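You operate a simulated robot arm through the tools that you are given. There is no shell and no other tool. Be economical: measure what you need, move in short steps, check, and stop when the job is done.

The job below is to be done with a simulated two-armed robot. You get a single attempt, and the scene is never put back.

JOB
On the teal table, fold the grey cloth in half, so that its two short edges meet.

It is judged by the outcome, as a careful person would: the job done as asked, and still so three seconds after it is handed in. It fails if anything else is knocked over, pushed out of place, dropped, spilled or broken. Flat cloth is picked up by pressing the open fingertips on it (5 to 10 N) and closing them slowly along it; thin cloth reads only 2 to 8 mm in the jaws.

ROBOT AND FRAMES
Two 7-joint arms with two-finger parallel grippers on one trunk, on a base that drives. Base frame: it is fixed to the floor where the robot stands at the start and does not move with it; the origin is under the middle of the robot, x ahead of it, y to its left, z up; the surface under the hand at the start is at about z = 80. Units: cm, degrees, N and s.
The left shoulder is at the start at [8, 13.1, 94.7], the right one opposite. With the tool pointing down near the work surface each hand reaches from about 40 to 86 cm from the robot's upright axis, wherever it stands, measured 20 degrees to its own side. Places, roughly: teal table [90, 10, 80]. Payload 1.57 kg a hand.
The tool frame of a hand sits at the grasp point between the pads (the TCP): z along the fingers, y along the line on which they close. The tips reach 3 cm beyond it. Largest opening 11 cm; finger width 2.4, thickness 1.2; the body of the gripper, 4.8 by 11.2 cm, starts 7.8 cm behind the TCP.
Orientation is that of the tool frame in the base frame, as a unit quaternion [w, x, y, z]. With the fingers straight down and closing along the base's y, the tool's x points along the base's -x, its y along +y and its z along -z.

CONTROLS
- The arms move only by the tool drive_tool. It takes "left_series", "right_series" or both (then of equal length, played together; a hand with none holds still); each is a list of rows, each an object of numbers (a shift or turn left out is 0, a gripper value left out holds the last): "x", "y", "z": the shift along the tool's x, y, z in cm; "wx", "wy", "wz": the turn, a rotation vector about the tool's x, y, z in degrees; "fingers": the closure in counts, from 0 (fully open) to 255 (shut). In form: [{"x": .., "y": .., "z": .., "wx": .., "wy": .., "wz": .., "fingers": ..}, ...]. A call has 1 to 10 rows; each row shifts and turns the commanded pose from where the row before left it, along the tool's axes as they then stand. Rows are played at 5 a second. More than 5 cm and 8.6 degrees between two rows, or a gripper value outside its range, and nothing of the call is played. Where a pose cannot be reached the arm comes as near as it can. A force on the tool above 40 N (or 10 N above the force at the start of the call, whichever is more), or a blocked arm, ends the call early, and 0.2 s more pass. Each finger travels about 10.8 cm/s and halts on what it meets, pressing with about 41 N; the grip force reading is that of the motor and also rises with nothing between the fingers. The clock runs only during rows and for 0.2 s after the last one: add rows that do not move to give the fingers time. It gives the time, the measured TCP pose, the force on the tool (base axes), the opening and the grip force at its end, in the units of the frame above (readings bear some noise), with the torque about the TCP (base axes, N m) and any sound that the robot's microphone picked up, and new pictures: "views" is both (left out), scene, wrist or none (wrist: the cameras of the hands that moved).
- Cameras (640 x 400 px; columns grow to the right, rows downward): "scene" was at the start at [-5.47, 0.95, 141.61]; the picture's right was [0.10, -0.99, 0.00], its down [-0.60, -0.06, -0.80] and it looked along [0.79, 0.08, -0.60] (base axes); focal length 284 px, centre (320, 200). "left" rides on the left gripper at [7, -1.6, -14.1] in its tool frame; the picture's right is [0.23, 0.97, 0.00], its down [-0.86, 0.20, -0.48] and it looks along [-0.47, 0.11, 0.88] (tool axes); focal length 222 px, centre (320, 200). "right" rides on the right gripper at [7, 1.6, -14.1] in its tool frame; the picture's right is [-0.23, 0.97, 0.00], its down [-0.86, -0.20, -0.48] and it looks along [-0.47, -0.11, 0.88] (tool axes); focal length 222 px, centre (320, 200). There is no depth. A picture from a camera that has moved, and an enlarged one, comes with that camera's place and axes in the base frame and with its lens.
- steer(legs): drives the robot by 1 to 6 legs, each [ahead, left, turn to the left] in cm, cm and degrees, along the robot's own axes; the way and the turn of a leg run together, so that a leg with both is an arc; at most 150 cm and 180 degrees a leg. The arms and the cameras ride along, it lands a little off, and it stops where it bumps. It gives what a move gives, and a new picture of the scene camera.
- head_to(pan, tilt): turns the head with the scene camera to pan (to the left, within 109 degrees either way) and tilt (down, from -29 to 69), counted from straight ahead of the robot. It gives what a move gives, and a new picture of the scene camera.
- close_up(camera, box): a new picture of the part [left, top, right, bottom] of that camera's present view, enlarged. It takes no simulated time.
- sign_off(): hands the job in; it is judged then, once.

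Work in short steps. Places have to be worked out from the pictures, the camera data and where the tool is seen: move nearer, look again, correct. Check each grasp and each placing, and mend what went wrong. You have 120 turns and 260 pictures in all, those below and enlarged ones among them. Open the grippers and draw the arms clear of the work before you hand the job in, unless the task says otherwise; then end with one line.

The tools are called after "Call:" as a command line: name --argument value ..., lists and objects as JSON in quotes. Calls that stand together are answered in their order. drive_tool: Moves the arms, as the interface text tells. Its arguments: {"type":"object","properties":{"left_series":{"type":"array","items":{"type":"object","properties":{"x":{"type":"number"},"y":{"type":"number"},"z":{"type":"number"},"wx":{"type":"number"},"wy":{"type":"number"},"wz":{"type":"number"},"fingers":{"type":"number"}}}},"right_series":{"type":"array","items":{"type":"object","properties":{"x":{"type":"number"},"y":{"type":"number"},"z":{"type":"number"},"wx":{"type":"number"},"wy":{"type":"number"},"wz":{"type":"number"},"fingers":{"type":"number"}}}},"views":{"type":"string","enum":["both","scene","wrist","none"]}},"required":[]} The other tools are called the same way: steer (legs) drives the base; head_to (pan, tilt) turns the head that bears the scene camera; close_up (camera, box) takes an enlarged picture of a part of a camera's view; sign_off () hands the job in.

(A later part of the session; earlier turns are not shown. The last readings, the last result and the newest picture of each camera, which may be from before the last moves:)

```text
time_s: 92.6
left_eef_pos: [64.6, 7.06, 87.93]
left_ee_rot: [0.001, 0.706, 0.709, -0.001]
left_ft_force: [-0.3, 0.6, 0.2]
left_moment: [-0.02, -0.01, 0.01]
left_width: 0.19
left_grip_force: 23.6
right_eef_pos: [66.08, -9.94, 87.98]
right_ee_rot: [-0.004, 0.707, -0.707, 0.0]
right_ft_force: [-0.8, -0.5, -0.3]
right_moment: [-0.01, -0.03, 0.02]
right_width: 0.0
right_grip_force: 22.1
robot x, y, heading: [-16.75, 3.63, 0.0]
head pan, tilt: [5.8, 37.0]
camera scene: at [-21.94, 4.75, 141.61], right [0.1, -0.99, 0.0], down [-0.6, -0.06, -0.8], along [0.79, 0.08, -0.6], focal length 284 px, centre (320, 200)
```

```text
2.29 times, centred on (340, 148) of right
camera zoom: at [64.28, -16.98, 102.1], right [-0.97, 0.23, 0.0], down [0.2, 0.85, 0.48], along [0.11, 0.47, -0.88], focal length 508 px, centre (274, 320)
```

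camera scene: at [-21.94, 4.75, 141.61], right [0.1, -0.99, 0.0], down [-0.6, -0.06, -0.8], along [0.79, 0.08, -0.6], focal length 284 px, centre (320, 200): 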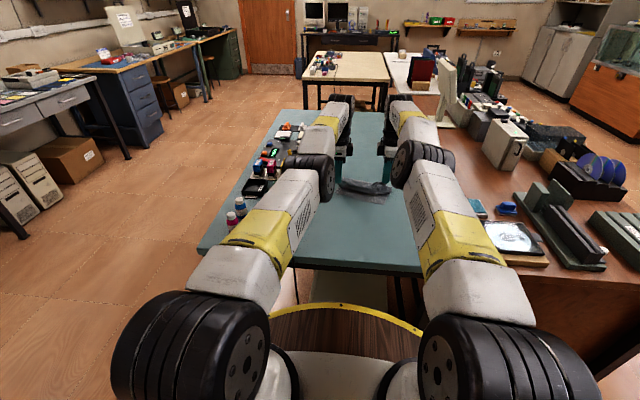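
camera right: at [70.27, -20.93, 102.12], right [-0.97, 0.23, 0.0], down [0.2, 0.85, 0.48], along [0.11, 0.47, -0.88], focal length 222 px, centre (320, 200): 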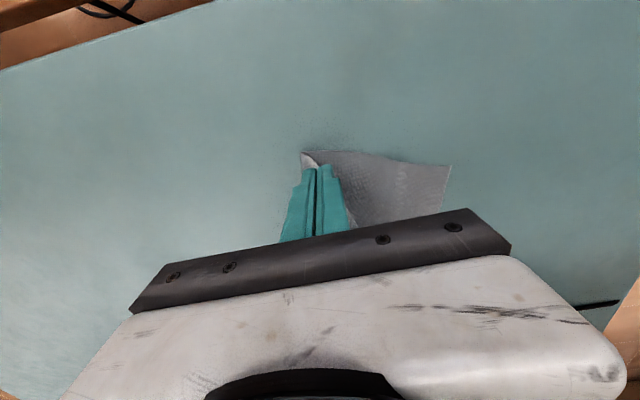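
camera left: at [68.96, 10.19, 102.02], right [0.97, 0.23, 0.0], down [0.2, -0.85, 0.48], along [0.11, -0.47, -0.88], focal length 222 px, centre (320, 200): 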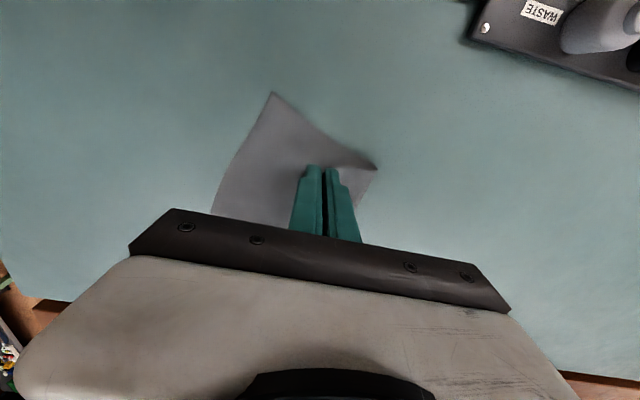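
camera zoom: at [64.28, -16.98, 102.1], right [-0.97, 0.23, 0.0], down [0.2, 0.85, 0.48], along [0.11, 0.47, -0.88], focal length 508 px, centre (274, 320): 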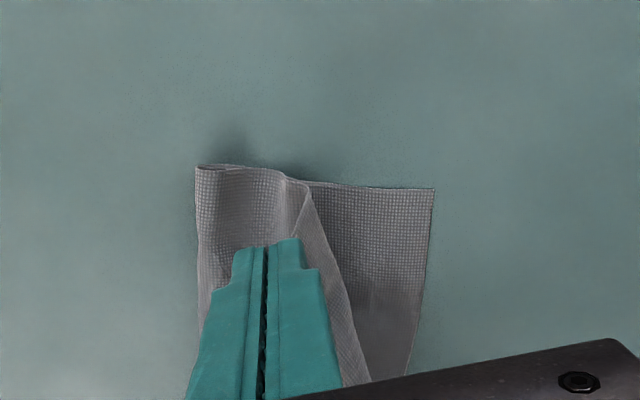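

The fold is forming correctly; the left grip is right over the near-left corner. The right hand seems to be only pushing, not holding. Raise it, shift back over the edge and open to regrip.

Call:
drive_tool --right_series '[{"z": -2.5}, {"z": -2.5}, {"y": 1.4, "fingers": 160}, {}, {}]' --views "none"

Call:
close_up --camera "right" --box '[200, 60, 480, 235]'

Call:
close_up --camera "scene" --box '[300, 140, 420, 230]'

```text
time_s: 93.8
left_eef_pos: [64.56, 7.05, 88.07]
left_ee_rot: [0.001, 0.706, 0.708, 0.0]
left_ft_force: [0.1, -0.4, -0.8]
left_moment: [0.0, -0.01, -0.01]
left_width: 0.19
left_grip_force: 23.7
right_eef_pos: [64.06, -9.96, 93.05]
right_ee_rot: [0.003, -0.707, 0.707, 0.0]
right_ft_force: [-0.7, -0.5, -0.2]
right_moment: [-0.02, 0.0, -0.04]
right_width: 4.08
right_grip_force: 0.0
right hand out of reach, approached as far as the arm can: row 2
robot x, y, heading: [-16.64, 3.97, 0.4]
head pan, tilt: [5.8, 37.0]
```

```text
2.29 times, centred on (340, 148) of right
camera zoom: at [62.36, -16.97, 107.09], right [-0.97, 0.23, 0.0], down [0.2, 0.85, 0.48], along [0.11, 0.47, -0.88], focal length 508 px, centre (274, 320)
```

zoom: 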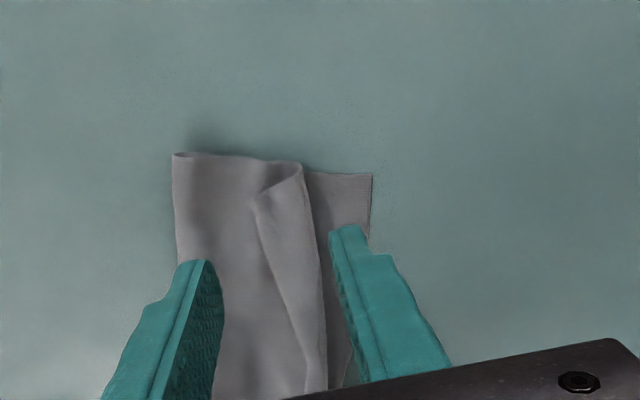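

```text
4.44 times, centred on (360, 185) of scene
camera zoom: at [-21.95, 4.75, 141.61], right [0.1, -0.99, 0.0], down [-0.6, -0.06, -0.8], along [0.79, 0.08, -0.6], focal length 1262 px, centre (142, 267)
```

zoom: 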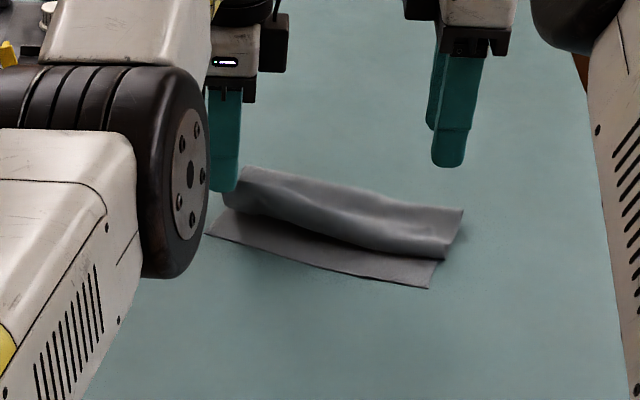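

The right side relaxed with a small hem folded back near its corner (lip at x≈62.6). I'll press closed right fingertips lightly on that hem and drag it toward the robot so it unrolls over the lip.

Call:
drive_tool --right_series '[{"y": 0.2, "x": 0.4, "fingers": 255}, {"z": 2.5}, {"z": 2.5}, {"z": 2.5}, {"z": 1.2}, {}]' --views "none"

Call:
close_up --camera "right" --box '[200, 60, 480, 235]'

```text
time_s: 95.2
left_eef_pos: [64.6, 7.16, 88.02]
left_ee_rot: [0.001, 0.706, 0.709, -0.001]
left_ft_force: [0.1, -0.1, -0.2]
left_moment: [0.0, -0.01, 0.0]
left_width: 0.17
left_grip_force: 24.0
right_eef_pos: [63.96, -10.27, 84.24]
right_ee_rot: [0.004, -0.707, 0.707, 0.0]
right_ft_force: [0.6, 1.1, -0.1]
right_moment: [0.0, 0.0, -0.01]
right_width: 0.0
right_grip_force: 21.5
robot x, y, heading: [-16.52, 3.47, 0.1]
head pan, tilt: [5.8, 37.0]
```

```text
2.29 times, centred on (340, 148) of right
camera zoom: at [62.19, -17.4, 98.32], right [-0.97, 0.23, 0.0], down [0.2, 0.85, 0.48], along [0.11, 0.47, -0.88], focal length 508 px, centre (274, 320)
```

zoom: 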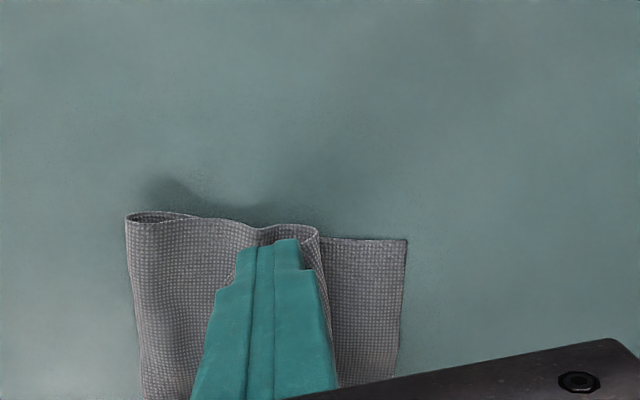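

Touch down gently.

Call:
drive_tool --right_series '[{"z": 0.4}, {"z": 0.3}, {"z": 0.15}, {}]' --views "none"

```text
time_s: 96.2
left_eef_pos: [64.62, 7.11, 88.08]
left_ee_rot: [0.001, 0.706, 0.708, -0.001]
left_ft_force: [-1.0, -0.2, -0.3]
left_moment: [-0.03, -0.02, 0.01]
left_width: 0.19
left_grip_force: 23.5
right_eef_pos: [63.84, -10.24, 83.33]
right_ee_rot: [-0.003, 0.707, -0.707, -0.001]
right_ft_force: [0.0, -0.4, 0.1]
right_moment: [-0.02, 0.04, -0.05]
right_width: 0.02
right_grip_force: 21.3
robot x, y, heading: [-16.59, 3.54, 0.2]
head pan, tilt: [5.8, 37.0]
```

Call:
drive_tool --right_series '[{"z": 0.15}, {"y": 0.6, "x": -0.1}, {"y": 0.7, "x": -0.15}, {"y": 0.7, "x": -0.15}, {"y": 0.7, "x": -0.15}, {"y": 0.7, "x": -0.15}, {}]' --views "none"

Call:
close_up --camera "right" --box '[200, 60, 480, 235]'

Call:
close_up --camera "scene" --box '[300, 140, 420, 230]'

```text
time_s: 97.8
left_eef_pos: [64.58, 7.11, 87.91]
left_ee_rot: [0.001, 0.705, 0.709, -0.001]
left_ft_force: [-0.1, -0.7, -0.2]
left_moment: [0.0, -0.01, -0.01]
left_width: 0.17
left_grip_force: 23.6
right_eef_pos: [60.46, -9.57, 83.22]
right_ee_rot: [-0.004, 0.707, -0.707, 0.0]
right_ft_force: [0.3, 0.4, 0.4]
right_moment: [-0.03, -0.03, -0.02]
right_width: 0.0
right_grip_force: 21.5
robot x, y, heading: [-16.32, 3.93, 0.3]
head pan, tilt: [5.8, 37.0]
```

```text
2.29 times, centred on (340, 148) of right
camera zoom: at [58.74, -16.68, 97.34], right [-0.97, 0.23, 0.0], down [0.2, 0.85, 0.48], along [0.11, 0.47, -0.88], focal length 508 px, centre (274, 320)
```

zoom: 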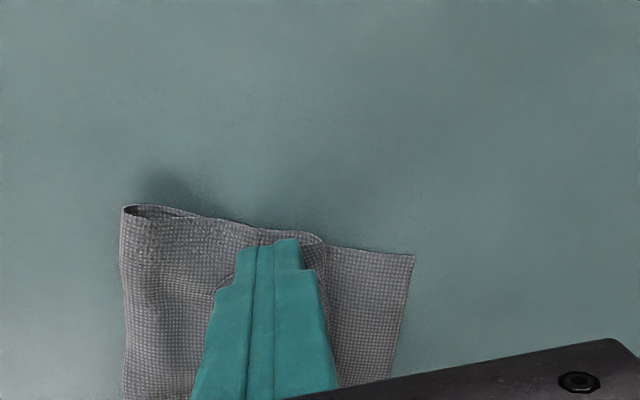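

```text
4.44 times, centred on (360, 185) of scene
camera zoom: at [-21.95, 4.75, 141.61], right [0.1, -0.99, 0.0], down [-0.6, -0.06, -0.8], along [0.79, 0.08, -0.6], focal length 1262 px, centre (142, 267)
```

zoom: 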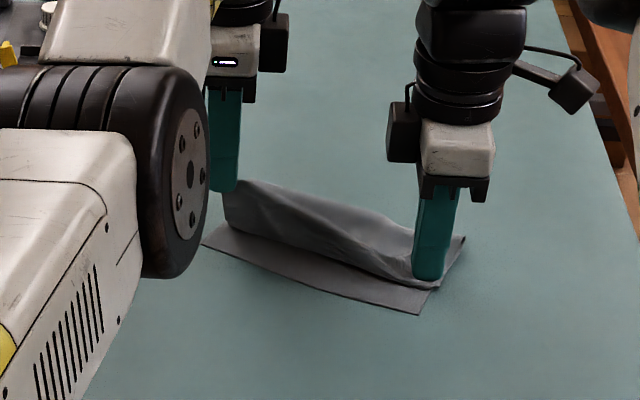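

The whole right side slid along instead of unrolling. Lift the right hand and look again.

Call:
drive_tool --right_series '[{"z": -2}, {"z": -3}, {"z": -3, "fingers": 190}, {}]' --views "none"

Call:
close_up --camera "right" --box '[200, 60, 480, 235]'

Call:
close_up --camera "scene" --box '[330, 165, 410, 225]'

```text
time_s: 98.8
left_eef_pos: [64.53, 7.18, 87.91]
left_ee_rot: [0.001, 0.706, 0.709, -0.001]
left_ft_force: [0.9, -1.4, 0.4]
left_moment: [0.01, -0.04, 0.02]
left_width: 0.15
left_grip_force: 23.7
right_eef_pos: [60.45, -9.57, 91.3]
right_ee_rot: [-0.003, 0.707, -0.707, 0.0]
right_ft_force: [0.2, 0.0, 0.6]
right_moment: [0.02, -0.02, 0.0]
right_width: 2.79
right_grip_force: 0.1
robot x, y, heading: [-16.58, 4.02, -0.3]
head pan, tilt: [5.8, 37.0]
```

```text
2.29 times, centred on (340, 148) of right
camera zoom: at [58.74, -16.73, 105.2], right [-0.97, 0.23, 0.0], down [0.2, 0.85, 0.48], along [0.11, 0.47, -0.88], focal length 508 px, centre (274, 320)
```

zoom: 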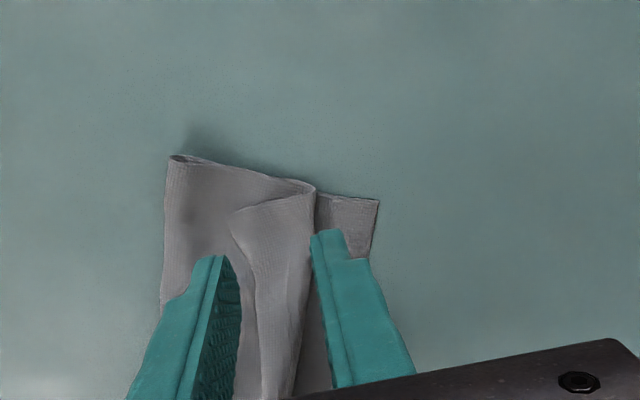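

```text
6.67 times, centred on (370, 195) of scene
camera zoom: at [-21.94, 4.75, 141.61], right [0.1, -0.99, 0.0], down [-0.6, -0.06, -0.8], along [0.79, 0.08, -0.6], focal length 1892 px, centre (-13, 233)
```

zoom: 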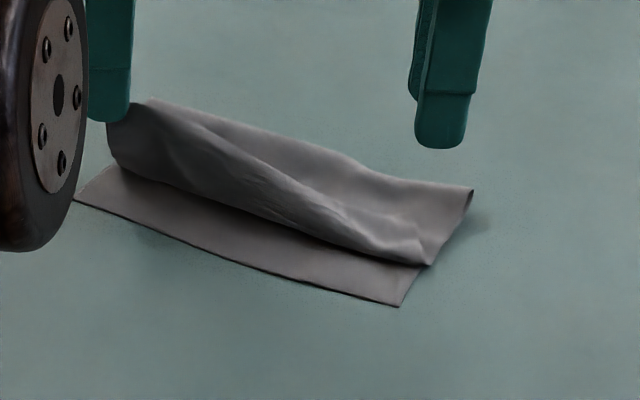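

The far-right corner lies as a flap on top. I'll raise the left corner (also pulling it back a little) so the far edge lifts into a free-hanging line I can pinch with the right hand.

Call:
drive_tool --left_series '[{"y": -1, "z": -1.2}, {"y": -1, "z": -1.2}, {"y": -1, "z": -1.2}, {"y": -1, "z": -1.2}, {"y": -1, "z": -1.2}, {"z": -1.5}, {}]' --right_series '[{"z": -1}, {"z": -1}, {"z": -1}, {}, {}, {}, {}]' --views "scene"

Call:
close_up --camera "scene" --box '[310, 140, 410, 215]'

```text
time_s: 100.4
left_eef_pos: [63.98, 6.39, 95.84]
left_ee_rot: [0.001, 0.705, 0.71, -0.001]
left_ft_force: [0.2, 0.5, -1.4]
left_moment: [0.0, 0.0, 0.05]
left_width: 0.2
left_grip_force: 23.2
left hand out of reach, approached as far as the arm can: row 1, 2, 3, 4, 5
right_eef_pos: [60.6, -9.7, 94.16]
right_ee_rot: [-0.004, 0.708, -0.707, 0.0]
right_ft_force: [1.0, 0.1, 0.5]
right_moment: [0.02, -0.01, 0.0]
right_width: 2.8
right_grip_force: 0.1
robot x, y, heading: [-16.46, 4.12, 0.2]
head pan, tilt: [5.8, 37.0]
camera scene: at [-21.95, 4.75, 141.61], right [0.1, -0.99, 0.0], down [-0.6, -0.06, -0.8], along [0.79, 0.08, -0.6], focal length 284 px, centre (320, 200)
```

scene: 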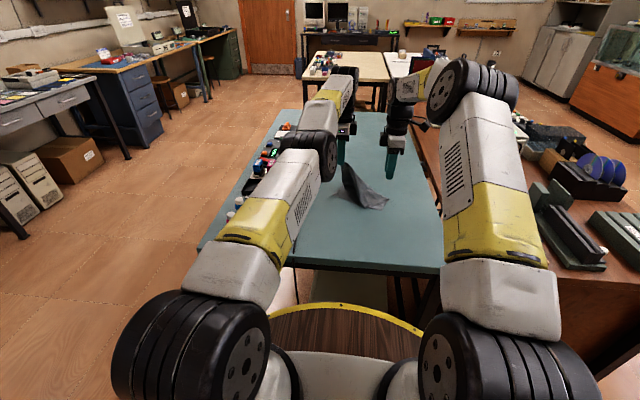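

```text
5.33 times, centred on (360, 178) of scene
camera zoom: at [-21.95, 4.75, 141.61], right [0.1, -0.99, 0.0], down [-0.6, -0.06, -0.8], along [0.79, 0.08, -0.6], focal length 1514 px, centre (107, 320)
```

zoom: 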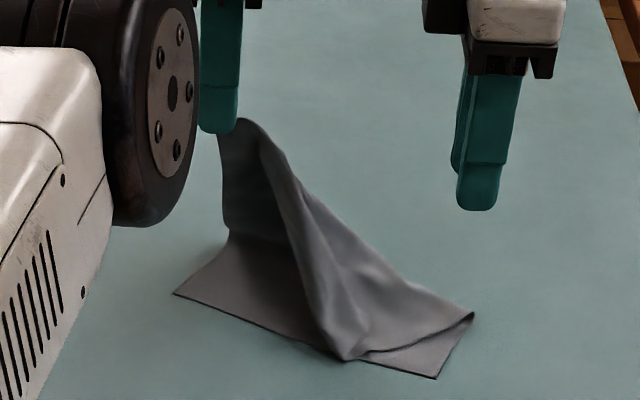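

The right arm earlier recovered its normal posture by a pure vertical raise; try the same with the left.

Call:
drive_tool --left_series '[{"z": -2}, {"z": -2}, {"z": -2}, {"x": 1}, {"y": -1.5}, {"y": -1.5}, {}]' --views "scene"

```text
time_s: 102.0
left_eef_pos: [62.75, 7.17, 102.0]
left_ee_rot: [-0.001, 0.706, 0.709, -0.002]
left_ft_force: [-0.3, 0.6, -0.5]
left_moment: [0.0, 0.01, -0.01]
left_width: 0.19
left_grip_force: 24.0
left hand out of reach, approached as far as the arm can: row 2, 3, 5, 6
right_eef_pos: [60.57, -9.82, 94.22]
right_ee_rot: [0.004, -0.707, 0.708, -0.001]
right_ft_force: [0.9, -0.5, -0.3]
right_moment: [0.02, 0.03, -0.02]
right_width: 2.8
right_grip_force: 0.1
robot x, y, heading: [-16.31, 3.53, -0.0]
head pan, tilt: [5.8, 37.0]
camera scene: at [-21.95, 4.75, 141.61], right [0.1, -0.99, 0.0], down [-0.6, -0.06, -0.8], along [0.79, 0.08, -0.6], focal length 284 px, centre (320, 200)
```

scene: 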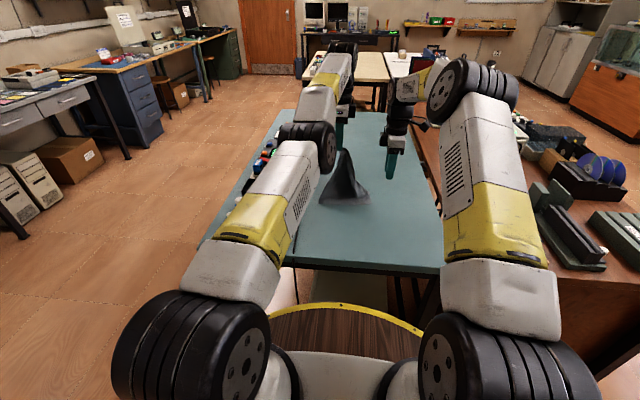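

Keep commanding inward; the arm should break out of the singular posture.

Call:
drive_tool --left_series '[{"y": -2}, {"y": -2}, {"y": -2}, {"y": -2}, {}, {}]' --views "scene"

```text
time_s: 103.4
left_eef_pos: [61.97, 5.8, 103.93]
left_ee_rot: [0.0, 0.705, 0.709, 0.0]
left_ft_force: [-0.2, 0.5, -0.4]
left_moment: [0.01, 0.0, -0.01]
left_width: 0.19
left_grip_force: 23.2
left hand out of reach, approached as far as the arm can: row 1, 2, 3, 4
right_eef_pos: [60.44, -9.74, 94.15]
right_ee_rot: [0.004, -0.707, 0.707, 0.001]
right_ft_force: [0.6, -0.3, 1.2]
right_moment: [-0.01, 0.0, 0.04]
right_width: 2.8
right_grip_force: 0.0
robot x, y, heading: [-16.3, 4.29, -0.1]
head pan, tilt: [5.8, 37.0]
camera scene: at [-21.95, 4.75, 141.61], right [0.1, -0.99, 0.0], down [-0.6, -0.06, -0.8], along [0.79, 0.08, -0.6], focal length 284 px, centre (320, 200)
```

scene: 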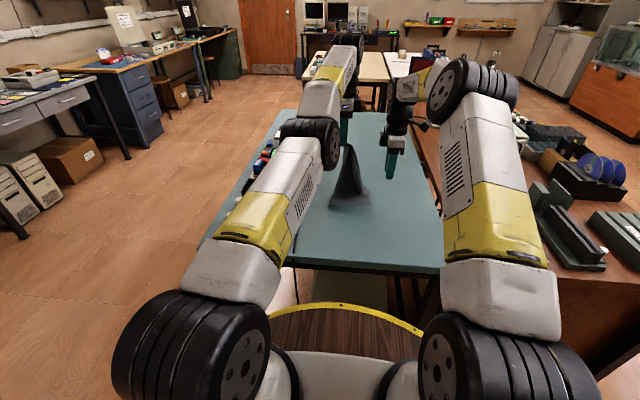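

Try changing the left hand's yaw back toward its default, which should let the elbow swing out.

Call:
drive_tool --left_series '[{"wz": -8}, {"wz": -8}, {"wz": -8}, {"wz": -8}, {"wz": -8}, {}]' --views "scene"

```text
time_s: 104.8
left_eef_pos: [62.13, 5.82, 103.87]
left_ee_rot: [0.001, 0.419, 0.908, -0.001]
left_ft_force: [-0.3, -0.2, -0.6]
left_moment: [-0.01, -0.03, 0.01]
left_width: 0.18
left_grip_force: 23.5
right_eef_pos: [60.53, -9.81, 94.05]
right_ee_rot: [0.004, -0.707, 0.707, 0.001]
right_ft_force: [-0.1, 0.6, -0.9]
right_moment: [-0.03, 0.02, 0.0]
right_width: 2.8
right_grip_force: 0.1
robot x, y, heading: [-16.79, 3.72, 0.1]
head pan, tilt: [5.8, 37.0]
camera scene: at [-21.95, 4.75, 141.61], right [0.1, -0.99, 0.0], down [-0.6, -0.06, -0.8], along [0.79, 0.08, -0.6], focal length 284 px, centre (320, 200)
```

scene: 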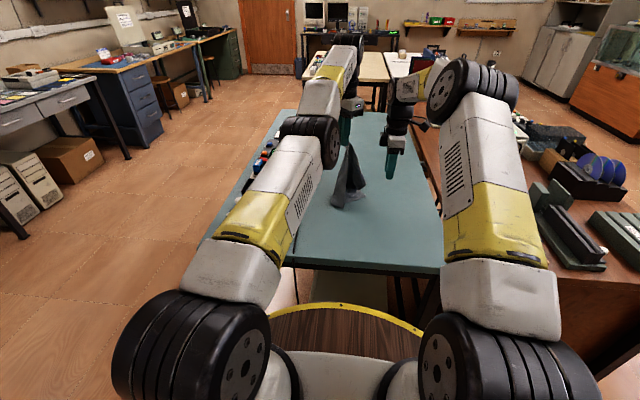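

Try one bigger 4.9 cm step toward the robot.

Call:
drive_tool --left_series '[{"x": 3.1, "y": -3.7}, {}, {}]' --views "none"

```text
time_s: 105.6
left_eef_pos: [61.37, 4.85, 105.1]
left_ee_rot: [-0.002, 0.42, 0.908, -0.002]
left_ft_force: [0.4, -0.5, -0.2]
left_moment: [0.0, 0.0, 0.0]
left_width: 0.18
left_grip_force: 23.2
left hand out of reach, approached as far as the arm can: row 1
right_eef_pos: [60.48, -9.7, 94.2]
right_ee_rot: [-0.004, 0.707, -0.707, 0.001]
right_ft_force: [-0.5, -0.2, -0.2]
right_moment: [-0.01, -0.02, -0.02]
right_width: 2.8
right_grip_force: 0.1
robot x, y, heading: [-16.44, 4.2, -0.1]
head pan, tilt: [5.8, 37.0]
```

It slides along its reach sphere. Swing it up and outward (+y), toward its home side, to free the elbow; the cloth hangs clear.

Call:
drive_tool --left_series '[{"z": -2}, {"z": -2}, {"x": 1.5, "y": 1.3}, {"x": 1.5, "y": 1.3}, {"x": 1.5, "y": 1.3}, {"x": 3, "y": -2}, {"x": 3, "y": -2}, {}]' --views "scene"

```text
time_s: 107.4
left_eef_pos: [53.69, 13.07, 108.55]
left_ee_rot: [0.0, 0.42, 0.908, -0.001]
left_ft_force: [0.6, 0.7, -0.1]
left_moment: [0.01, 0.01, -0.07]
left_width: 0.16
left_grip_force: 23.3
left hand out of reach, approached as far as the arm can: row 1, 2
right_eef_pos: [60.5, -9.7, 94.13]
right_ee_rot: [-0.004, 0.707, -0.707, -0.001]
right_ft_force: [0.4, 0.0, -0.2]
right_moment: [0.03, -0.03, 0.01]
right_width: 2.82
right_grip_force: 0.1
robot x, y, heading: [-16.57, 3.98, 0.1]
head pan, tilt: [5.8, 37.0]
camera scene: at [-21.95, 4.75, 141.61], right [0.1, -0.99, 0.0], down [-0.6, -0.06, -0.8], along [0.79, 0.08, -0.6], focal length 284 px, centre (320, 200)
```

scene: 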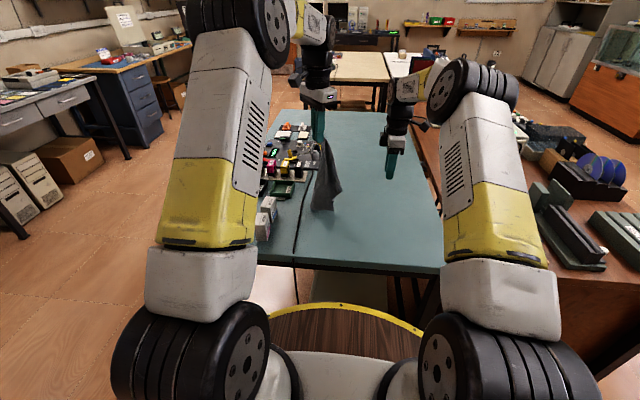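

Freed — the left elbow is up again. Bring the hand back to y≈5, restore its yaw, and look at how the cloth hangs.

Call:
drive_tool --left_series '[{"x": -1.5, "y": -1.3}, {"x": -1.5, "y": -1.3}, {"x": -1.5, "y": -1.3, "wz": 8}, {"wz": 8}, {"wz": 8}, {"wz": 8}, {"wz": 8}, {"x": -1}, {"x": -1}, {}]' --right_series '[{"x": 2}, {"x": 2}, {}, {}, {}, {}, {}, {}, {}, {}]' --views "none"

Call:
close_up --camera "scene" --box '[270, 100, 430, 230]'

```text
time_s: 109.6
left_eef_pos: [53.67, 5.06, 108.73]
left_ee_rot: [0.001, 0.706, 0.708, 0.0]
left_ft_force: [-0.7, 0.7, 0.1]
left_moment: [-0.02, -0.01, 0.0]
left_width: 0.2
left_grip_force: 22.7
right_eef_pos: [60.47, -13.64, 94.3]
right_ee_rot: [-0.004, 0.708, -0.707, 0.001]
right_ft_force: [-0.5, -0.7, 0.5]
right_moment: [-0.02, -0.03, -0.02]
right_width: 2.82
right_grip_force: 0.2
robot x, y, heading: [-16.36, 3.77, 0.5]
head pan, tilt: [5.8, 37.0]
```

```text
3.08 times, centred on (350, 165) of scene
camera zoom: at [-21.95, 4.75, 141.61], right [0.1, -0.99, 0.0], down [-0.6, -0.06, -0.8], along [0.79, 0.08, -0.6], focal length 873 px, centre (228, 308)
```

zoom: 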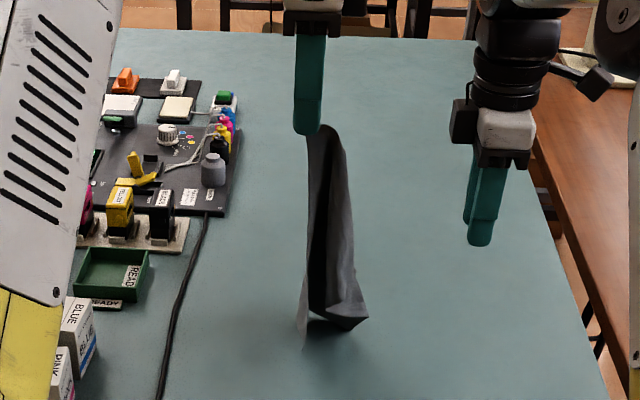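

One free corner hangs at about (53.7, -3, 84). I'll open the right gripper wide, tilt it 40° to approach from the right side, and catch that corner.

Call:
drive_tool --right_series '[{"y": 1.36, "wy": -8, "fingers": 90}, {"y": 1.36, "wy": -8}, {"y": 1.36, "wy": -8}, {"y": 1.36, "wy": -8}, {"y": 1.36, "wy": -8}, {}]' --views "none"

Call:
close_up --camera "right" --box '[160, 20, 480, 220]'

Call:
close_up --camera "scene" --box '[290, 120, 410, 220]'

```text
time_s: 111.0
left_eef_pos: [53.63, 5.13, 108.82]
left_ee_rot: [0.001, 0.706, 0.708, -0.001]
left_ft_force: [0.3, 0.0, -0.7]
left_moment: [0.02, 0.01, 0.0]
left_width: 0.16
left_grip_force: 23.5
right_eef_pos: [53.62, -13.79, 94.11]
right_ee_rot: [-0.246, 0.664, -0.663, -0.242]
right_ft_force: [0.1, -0.4, 0.6]
right_moment: [-0.04, -0.01, -0.01]
right_width: 7.12
right_grip_force: 0.0
robot x, y, heading: [-16.34, 3.56, -0.1]
head pan, tilt: [5.8, 37.0]
```

```text
2.00 times, centred on (320, 120) of right
camera zoom: at [51.99, -28.21, 100.4], right [-0.97, 0.17, 0.14], down [0.19, 0.34, 0.92], along [0.11, 0.92, -0.37], focal length 444 px, centre (320, 360)
```

zoom: 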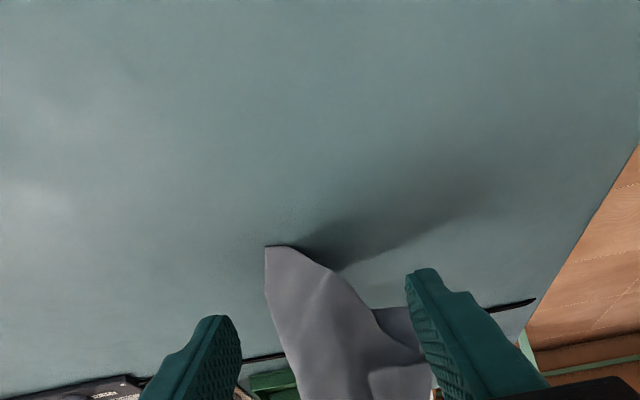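

```text
4.00 times, centred on (350, 170) of scene
camera zoom: at [-21.95, 4.74, 141.61], right [0.1, -0.99, 0.0], down [-0.6, -0.06, -0.8], along [0.79, 0.08, -0.6], focal length 1135 px, centre (200, 320)
```

zoom: 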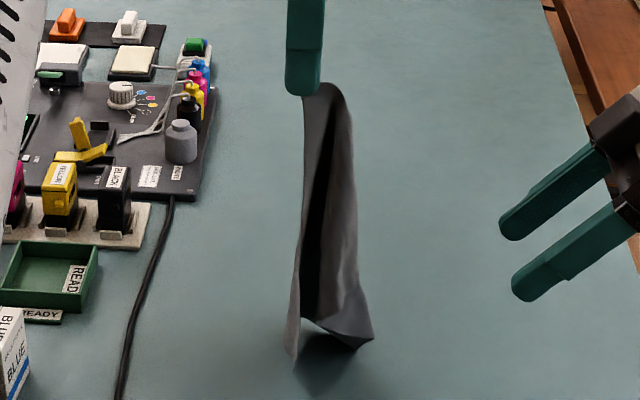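

Triangulation shows that corner is the diagonal (near-right) one, not the one I need. As before, I'll drive forward and lay the held corner at the far left, which exposes the far-right corner.

Call:
steer --legs '[[12, -3.8, 0]]'

Call:
drive_tool --left_series '[{"z": 2}, {"y": 0.8, "z": 3}, {"y": 1, "z": 3}, {"y": 1.2, "z": 3, "x": 0.4}, {"y": 1.5, "z": 3, "x": 0.6}, {"y": 1.5, "z": 3, "x": 0.8}, {"y": 1.2, "z": 2.5, "x": 1}, {"y": 0.8, "z": 2, "x": 1}, {}]' --views "none"

Call:
close_up --camera "scene" --box '[290, 150, 410, 250]'

```text
time_s: 112.3
left_eef_pos: [65.7, 1.44, 108.68]
left_ee_rot: [0.0, 0.705, 0.709, 0.0]
left_ft_force: [-0.4, 0.2, 0.0]
left_moment: [0.02, -0.02, 0.03]
left_width: 0.17
left_grip_force: 23.2
right_eef_pos: [65.76, -17.47, 94.02]
right_ee_rot: [-0.246, 0.664, -0.663, -0.242]
right_ft_force: [0.5, 0.2, -1.0]
right_moment: [-0.02, 0.04, -0.05]
right_width: 7.14
right_grip_force: 0.0
robot x, y, heading: [-4.56, 0.26, 0.0]
head pan, tilt: [5.8, 37.0]
camera scene: at [-9.92, 0.9, 141.61], right [0.1, -0.99, 0.0], down [-0.6, -0.06, -0.8], along [0.79, 0.08, -0.6], focal length 284 px, centre (320, 200)
```

scene: 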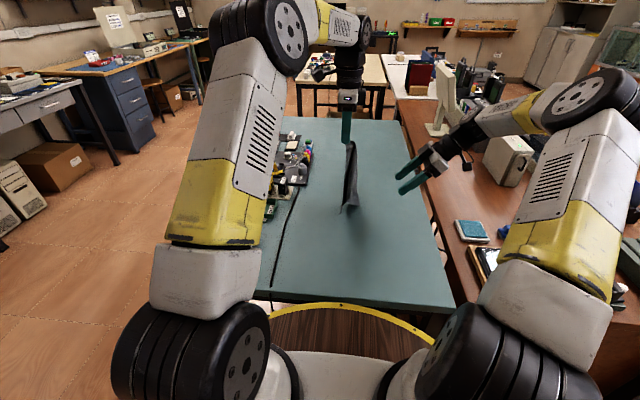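

```text
time_s: 114.3
left_eef_pos: [73.69, 5.1, 87.26]
left_ee_rot: [0.001, 0.706, 0.708, -0.001]
left_ft_force: [-0.2, -0.3, -0.2]
left_moment: [-0.02, -0.04, 0.02]
left_width: 0.16
left_grip_force: 23.8
right_eef_pos: [65.82, -17.5, 94.07]
right_ee_rot: [-0.245, 0.665, -0.663, -0.242]
right_ft_force: [-0.5, -0.6, -0.2]
right_moment: [-0.01, 0.0, 0.02]
right_width: 7.13
right_grip_force: 0.1
robot x, y, heading: [-4.38, -0.08, 0.0]
head pan, tilt: [5.8, 37.0]
```

```text
4.00 times, centred on (350, 200) of scene
camera zoom: at [-9.91, 0.9, 141.61], right [0.1, -0.99, 0.0], down [-0.6, -0.06, -0.8], along [0.79, 0.08, -0.6], focal length 1135 px, centre (200, 200)
```

zoom: 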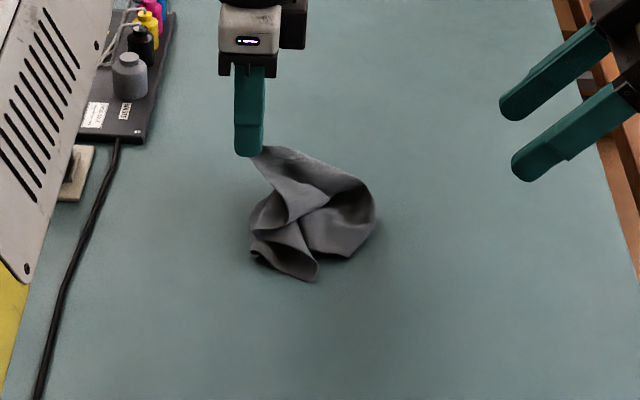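

It crumpled. Inspect with the wrist cameras to identify corners.

Call:
close_up --camera "left" --box '[160, 90, 400, 240]'

Call:
close_up --camera "right" --box '[200, 80, 480, 255]'

Call:
close_up --camera "scene" --box '[325, 180, 370, 225]'

```text
2.67 times, centred on (280, 165) of left
camera zoom: at [72.02, 12.26, 101.27], right [0.97, 0.23, 0.0], down [0.2, -0.85, 0.48], along [0.11, -0.47, -0.88], focal length 592 px, centre (427, 293)
```

zoom: 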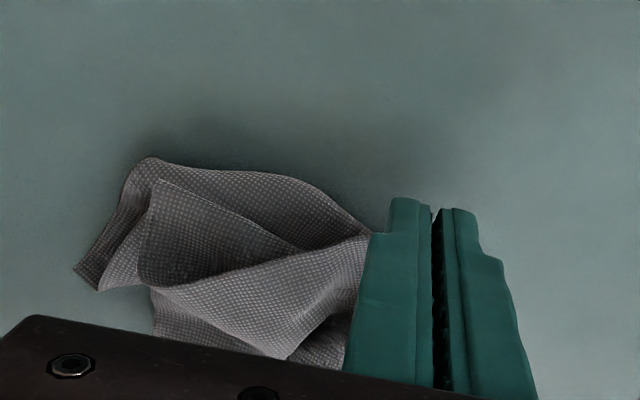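

```text
2.29 times, centred on (340, 168) of right
camera zoom: at [64.08, -31.98, 100.4], right [-0.97, 0.17, 0.14], down [0.19, 0.34, 0.92], along [0.11, 0.92, -0.37], focal length 508 px, centre (274, 274)
```

zoom: 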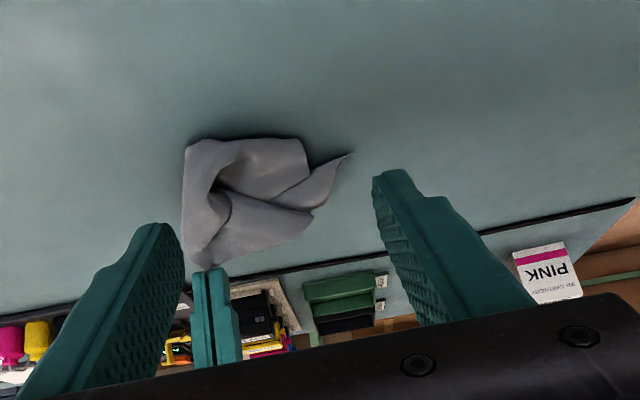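

```text
8.89 times, centred on (348, 202) of scene
camera zoom: at [-9.91, 0.9, 141.61], right [0.1, -0.99, 0.0], down [-0.6, -0.06, -0.8], along [0.79, 0.08, -0.6], focal length 2523 px, centre (76, 178)
```

zoom: 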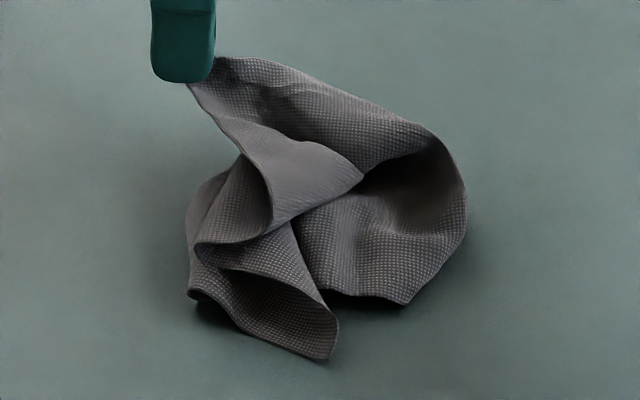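

I'll raise the cloth again and yaw the left hand to look at the hanging cloth from another side to find the far-right corner.

Call:
drive_tool --left_series '[{"z": -4, "y": -1}, {"z": -4, "y": -1.5}, {"z": -4, "y": -1.5}, {"z": -4, "y": -1.5}, {"z": -4, "y": -1.5}, {"z": -3, "y": -1.5}, {"wz": -8}, {"wz": -8}, {"wz": -8}, {"wz": -8}]' --views "none"

Call:
drive_tool --left_series '[{"wz": -8}, {"wz": -8}, {"wz": -8}, {"wz": -8}, {"wz": -8}, {"wz": -8}, {}, {}]' --views "none"

Call:
close_up --camera "scene" --box '[290, 120, 410, 250]'

Call:
close_up --camera "right" --box '[160, 60, 520, 300]'

```text
time_s: 116.5
left_eef_pos: [65.25, 5.13, 110.31]
left_ee_rot: [0.002, 0.481, 0.877, 0.0]
left_ft_force: [-0.6, -0.8, -0.3]
left_moment: [0.01, 0.04, -0.02]
left_width: 0.19
left_grip_force: 23.9
right_eef_pos: [65.73, -17.49, 94.17]
right_ee_rot: [-0.245, 0.665, -0.663, -0.242]
right_ft_force: [0.3, 0.2, -0.1]
right_moment: [0.04, -0.01, -0.02]
right_width: 7.1
right_grip_force: 0.0
robot x, y, heading: [-4.63, -0.2, -0.1]
head pan, tilt: [5.8, 37.0]
```

```text
time_s: 118.3
left_eef_pos: [65.18, 5.18, 110.32]
left_ee_rot: [0.0, 0.084, 0.996, -0.001]
left_ft_force: [-0.6, 0.2, -0.7]
left_moment: [0.0, 0.0, -0.02]
left_width: 0.2
left_grip_force: 23.5
right_eef_pos: [65.75, -17.56, 94.27]
right_ee_rot: [-0.246, 0.665, -0.663, -0.243]
right_ft_force: [-0.6, 0.2, 0.5]
right_moment: [-0.02, -0.02, -0.01]
right_width: 7.11
right_grip_force: 0.1
robot x, y, heading: [-4.64, 0.13, 0.1]
head pan, tilt: [5.8, 37.0]
```

```text
3.08 times, centred on (350, 185) of scene
camera zoom: at [-9.9, 0.9, 141.61], right [0.1, -0.99, 0.0], down [-0.6, -0.06, -0.8], along [0.79, 0.08, -0.6], focal length 873 px, centre (228, 246)
```

zoom: 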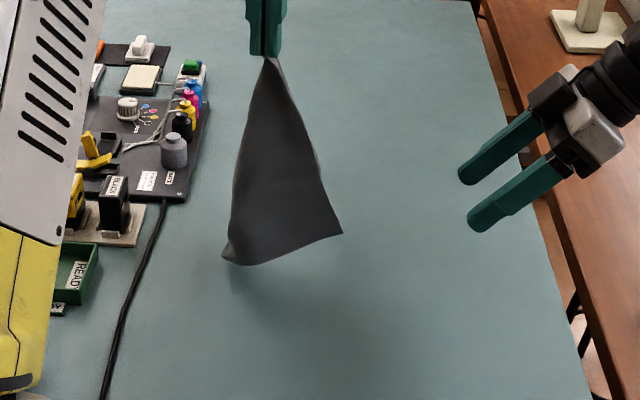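

```text
1.67 times, centred on (340, 180) of right
camera zoom: at [64.09, -31.98, 100.4], right [-0.97, 0.17, 0.14], down [0.19, 0.34, 0.92], along [0.11, 0.92, -0.37], focal length 370 px, centre (287, 233)
```

zoom: 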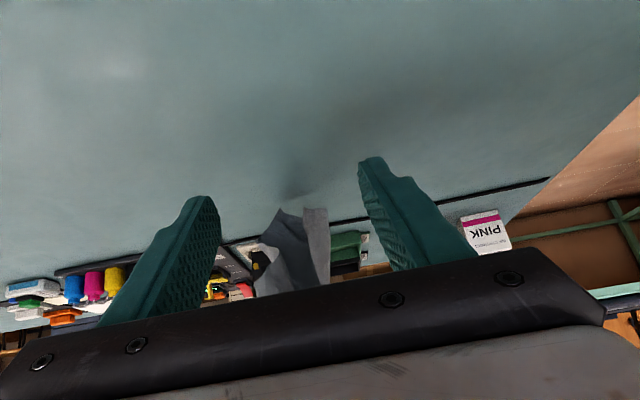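

The right-side tip is the near-left corner at about (64, -3.75, 88). Holding both ends of the long side edge lets me lay the cloth flat again, so bring the open right gripper onto that corner.

Call:
drive_tool --right_series '[{"x": -3.2, "y": 0.9}, {"x": -3.2, "y": 0.85}, {"z": 3}, {"z": 3}, {"z": 3}, {"z": 2.9}, {}]' --views "none"

Call:
close_up --camera "scene" --box '[300, 140, 400, 220]'

Call:
close_up --camera "right" --box '[200, 80, 480, 255]'

```text
time_s: 119.9
left_eef_pos: [65.23, 5.23, 110.17]
left_ee_rot: [-0.001, 0.085, 0.996, -0.001]
left_ft_force: [0.1, 0.0, -0.4]
left_moment: [0.0, 0.01, -0.02]
left_width: 0.18
left_grip_force: 23.5
right_eef_pos: [63.99, -4.91, 89.38]
right_ee_rot: [-0.245, 0.666, -0.662, -0.242]
right_ft_force: [-0.3, -0.1, 0.6]
right_moment: [-0.01, -0.02, 0.03]
right_width: 7.12
right_grip_force: 0.1
robot x, y, heading: [-4.32, 0.15, 0.1]
head pan, tilt: [5.8, 37.0]
```

```text
5.00 times, centred on (350, 180) of scene
camera zoom: at [-9.91, 0.9, 141.61], right [0.1, -0.99, 0.0], down [-0.6, -0.06, -0.8], along [0.79, 0.08, -0.6], focal length 1419 px, centre (170, 300)
```

zoom: 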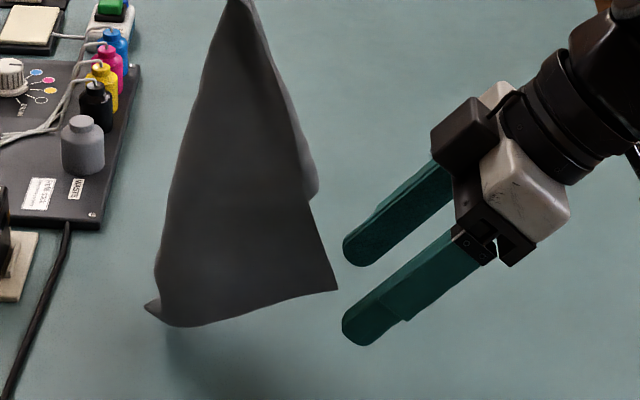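

```text
2.29 times, centred on (340, 168) of right
camera zoom: at [62.38, -19.44, 95.49], right [-0.97, 0.17, 0.14], down [0.19, 0.34, 0.92], along [0.11, 0.92, -0.37], focal length 508 px, centre (274, 274)
```

zoom: 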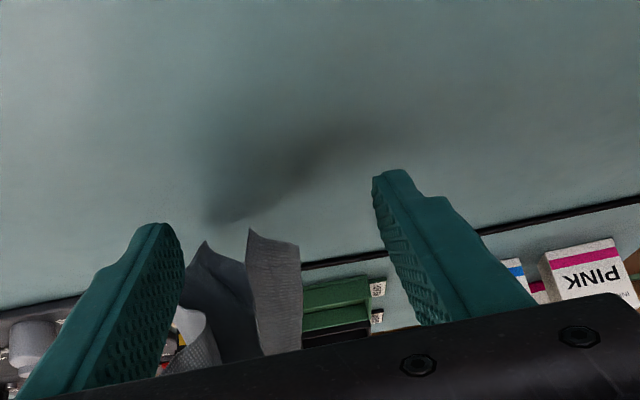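

The corner is at about (64.85, -2.66, 86.9), just beyond the fingertips. Advance 1.8 cm, then close.

Call:
drive_tool --right_series '[{"z": 1.8, "y": -0.8}, {}, {"fingers": 120}, {"fingers": 150}, {"fingers": 185}, {"fingers": 220}, {"fingers": 255}, {}, {}]' --views "none"

Call:
close_up --camera "scene" --box '[300, 140, 400, 220]'

```text
time_s: 121.9
left_eef_pos: [65.19, 5.18, 110.16]
left_ee_rot: [-0.001, 0.085, 0.996, -0.001]
left_ft_force: [1.0, -0.5, 0.6]
left_moment: [-0.01, 0.03, -0.03]
left_width: 0.16
left_grip_force: 23.7
right_eef_pos: [64.78, -3.8, 87.93]
right_ee_rot: [-0.246, 0.665, -0.663, -0.242]
right_ft_force: [0.0, -0.4, 1.8]
right_moment: [0.04, -0.01, 0.0]
right_width: 0.16
right_grip_force: 23.0
robot x, y, heading: [-3.91, -0.51, 0.2]
head pan, tilt: [5.8, 37.0]
```

```text
5.00 times, centred on (350, 180) of scene
camera zoom: at [-9.9, 0.9, 141.61], right [0.1, -0.99, 0.0], down [-0.6, -0.06, -0.8], along [0.79, 0.08, -0.6], focal length 1419 px, centre (170, 300)
```

zoom: 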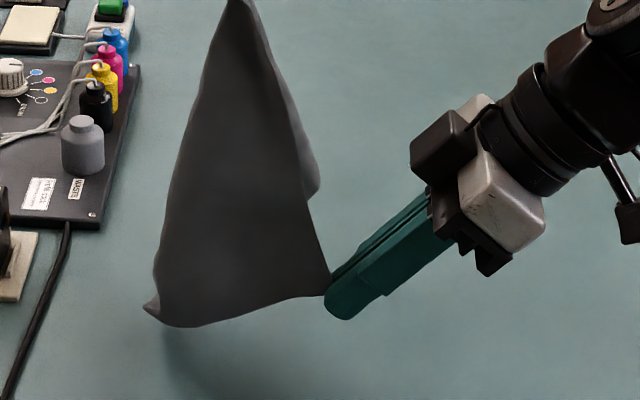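

Caught (1.6 mm). Now stretch the long side edge between the hands: left at the far end, right nearer the robot, both high, untilting the right hand.

Call:
drive_tool --left_series '[{"x": -0.75, "y": -1.1, "z": 0.7}, {"x": -0.75, "y": -1.1, "z": 0.7}, {"x": -0.75, "y": -1.1, "z": 0.7}, {"x": -0.75, "y": -1.1, "z": 0.7}, {"x": -0.75, "y": -1.1, "z": 0.7}, {"x": -0.75, "y": -1.1, "z": 0.7}, {}]' --right_series '[{"x": -1.26, "y": 2.55, "z": -2.86, "wy": 6.7}, {"x": -0.9, "y": 2.55, "z": -2.99, "wy": 6.7}, {"x": -0.58, "y": 2.55, "z": -3.06, "wy": 6.7}, {"x": -0.21, "y": 2.55, "z": -3.12, "wy": 6.7}, {"x": 0.18, "y": 2.55, "z": -3.12, "wy": 6.7}, {"x": 0.49, "y": 2.5, "z": -3.09, "wy": 6.7}, {}]' --views "scene"

Call:
close_up --camera "scene" --box '[300, 120, 420, 260]'

```text
time_s: 123.5
left_eef_pos: [68.73, -1.91, 106.06]
left_ee_rot: [0.0, 0.085, 0.996, -0.001]
left_ft_force: [-1.1, -0.4, -0.3]
left_moment: [-0.02, 0.09, -0.05]
left_width: 0.21
left_grip_force: 23.4
right_eef_pos: [49.36, -9.15, 105.61]
right_ee_rot: [-0.001, 0.707, -0.707, 0.003]
right_ft_force: [1.5, -0.1, 0.5]
right_moment: [0.0, -0.01, -0.03]
right_width: 0.12
right_grip_force: 23.5
robot x, y, heading: [-4.11, -0.22, 0.1]
head pan, tilt: [5.8, 37.0]
camera scene: at [-9.91, 0.9, 141.61], right [0.1, -0.99, 0.0], down [-0.6, -0.06, -0.8], along [0.79, 0.08, -0.6], focal length 284 px, centre (320, 200)
```

scene: 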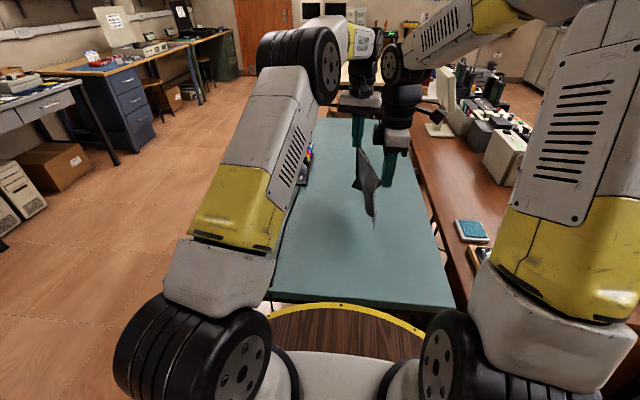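

```text
2.86 times, centred on (360, 190) of scene
camera zoom: at [-9.91, 0.9, 141.61], right [0.1, -0.99, 0.0], down [-0.6, -0.06, -0.8], along [0.79, 0.08, -0.6], focal length 811 px, centre (206, 229)
```

zoom: 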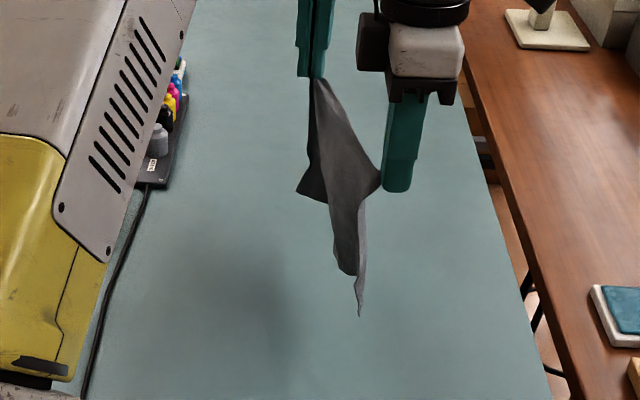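

Both free corners hang down clearly. Lay it: dip toward -y to touch the free long edge down, then move +y while lowering so the cloth trails flat.

Call:
drive_tool --left_series '[{"x": -0.34, "y": -1.97, "z": 2}, {"x": -0.34, "y": -1.97, "z": 2.2}, {"x": 0.2, "y": 1.18, "z": 2}, {"x": 0.3, "y": 1.77, "z": 2.2}, {"x": 0.34, "y": 1.97, "z": 2.2}, {"x": 0.34, "y": 1.97, "z": 2.2}, {"x": 0.34, "y": 1.97, "z": 2.2}, {"x": 0.34, "y": 1.97, "z": 2.2}, {"x": 0.3, "y": 1.77, "z": 2}, {"x": 0.27, "y": 1.58, "z": 2}]' --right_series '[{"x": 2, "z": 2}, {"x": 2, "z": 2.2}, {"x": -1.2, "z": 2}, {"x": -1.8, "z": 2.2}, {"x": -2.3, "z": 2.2}, {"x": -2.3, "z": 2.2}, {"x": -2.3, "z": 2.2}, {"x": -2.3, "z": 2.2}, {"x": -2.1, "z": 2}, {"x": -1.9, "z": 2}]' --views "none"

Call:
close_up --camera "scene" --box '[290, 160, 430, 260]'

```text
time_s: 125.7
left_eef_pos: [68.66, 8.21, 84.75]
left_ee_rot: [0.0, 0.085, 0.996, -0.001]
left_ft_force: [-0.7, -0.7, 0.7]
left_moment: [0.05, 0.01, -0.05]
left_width: 0.2
left_grip_force: 23.5
right_eef_pos: [49.64, 3.08, 84.48]
right_ee_rot: [-0.002, 0.708, -0.707, 0.001]
right_ft_force: [-0.5, -0.4, -0.4]
right_moment: [-0.01, -0.02, 0.02]
right_width: 0.13
right_grip_force: 23.2
robot x, y, heading: [-4.85, -0.09, 0.3]
head pan, tilt: [5.8, 37.0]
```

```text
4.00 times, centred on (360, 210) of scene
camera zoom: at [-9.93, 0.87, 141.61], right [0.1, -0.99, 0.0], down [-0.6, -0.06, -0.8], along [0.79, 0.08, -0.6], focal length 1135 px, centre (160, 160)
```

zoom: 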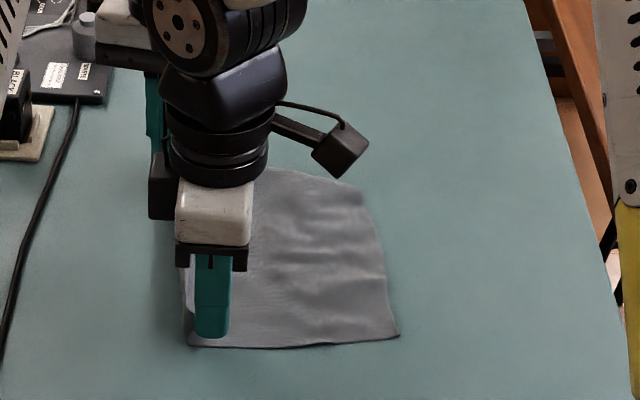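

The cloth lies flat with its long axis along x. Set both corners down with slight tension, release, and lift clear; left also starts turning back to the edge-closing yaw.

Call:
drive_tool --left_series '[{"x": -0.7, "z": 0.7}, {"x": -0.6, "z": 0.6}, {"fingers": 235}, {"fingers": 200}, {}, {"z": -3}, {"z": -4}, {"z": -4, "wz": 8.4}, {"wz": 8.4}, {"wz": 8.4}]' --right_series '[{"y": 0.3, "z": 0.5}, {"z": 0.5}, {"fingers": 235}, {"fingers": 200}, {}, {"z": -3}, {"z": -4}, {"z": -4, "x": 3}, {"x": 4}, {"x": 4}]' --views "none"

Call:
drive_tool --left_series '[{"wz": 8.4}, {"wz": 8.4}, {"wz": 8.4}, {"wz": 8.4}, {"wz": 8.4}, {"wz": 8.4}, {"wz": 8.4}, {"z": -1}, {"x": 1}]' --right_series '[{"y": -4}, {"y": -4}, {"y": -4}, {"y": -4}, {"y": -3}, {}, {}, {}, {}]' --views "none"

Call:
close_up --camera "scene" --box '[290, 160, 430, 260]'

```text
time_s: 127.9
left_eef_pos: [69.79, 8.06, 94.55]
left_ee_rot: [0.001, 0.301, 0.954, -0.001]
left_ft_force: [-0.3, -0.3, 0.2]
left_moment: [-0.03, 0.02, -0.01]
left_width: 2.4
left_grip_force: 0.1
right_eef_pos: [49.08, -7.66, 94.49]
right_ee_rot: [-0.003, 0.709, -0.706, 0.001]
right_ft_force: [-0.2, 0.2, 1.3]
right_moment: [-0.03, -0.02, -0.02]
right_width: 2.38
right_grip_force: 0.0
robot x, y, heading: [-4.22, 0.02, -0.0]
head pan, tilt: [5.8, 37.0]
```

```text
time_s: 129.9
left_eef_pos: [69.93, 8.95, 95.35]
left_ee_rot: [0.001, 0.73, 0.684, 0.0]
left_ft_force: [-0.1, 0.7, -0.1]
left_moment: [0.02, 0.0, 0.03]
left_width: 2.38
left_grip_force: 0.0
right_eef_pos: [68.16, -7.86, 94.8]
right_ee_rot: [-0.003, 0.708, -0.707, 0.001]
right_ft_force: [0.1, -0.7, 0.7]
right_moment: [0.04, 0.02, 0.02]
right_width: 2.38
right_grip_force: 0.0
robot x, y, heading: [-4.59, -0.24, -0.2]
head pan, tilt: [5.8, 37.0]
```

```text
4.00 times, centred on (360, 210) of scene
camera zoom: at [-9.9, 0.9, 141.61], right [0.1, -0.99, 0.0], down [-0.6, -0.06, -0.8], along [0.79, 0.08, -0.6], focal length 1135 px, centre (160, 160)
```

zoom: 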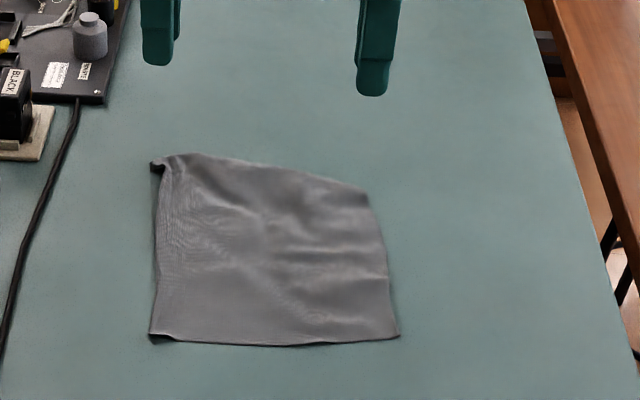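

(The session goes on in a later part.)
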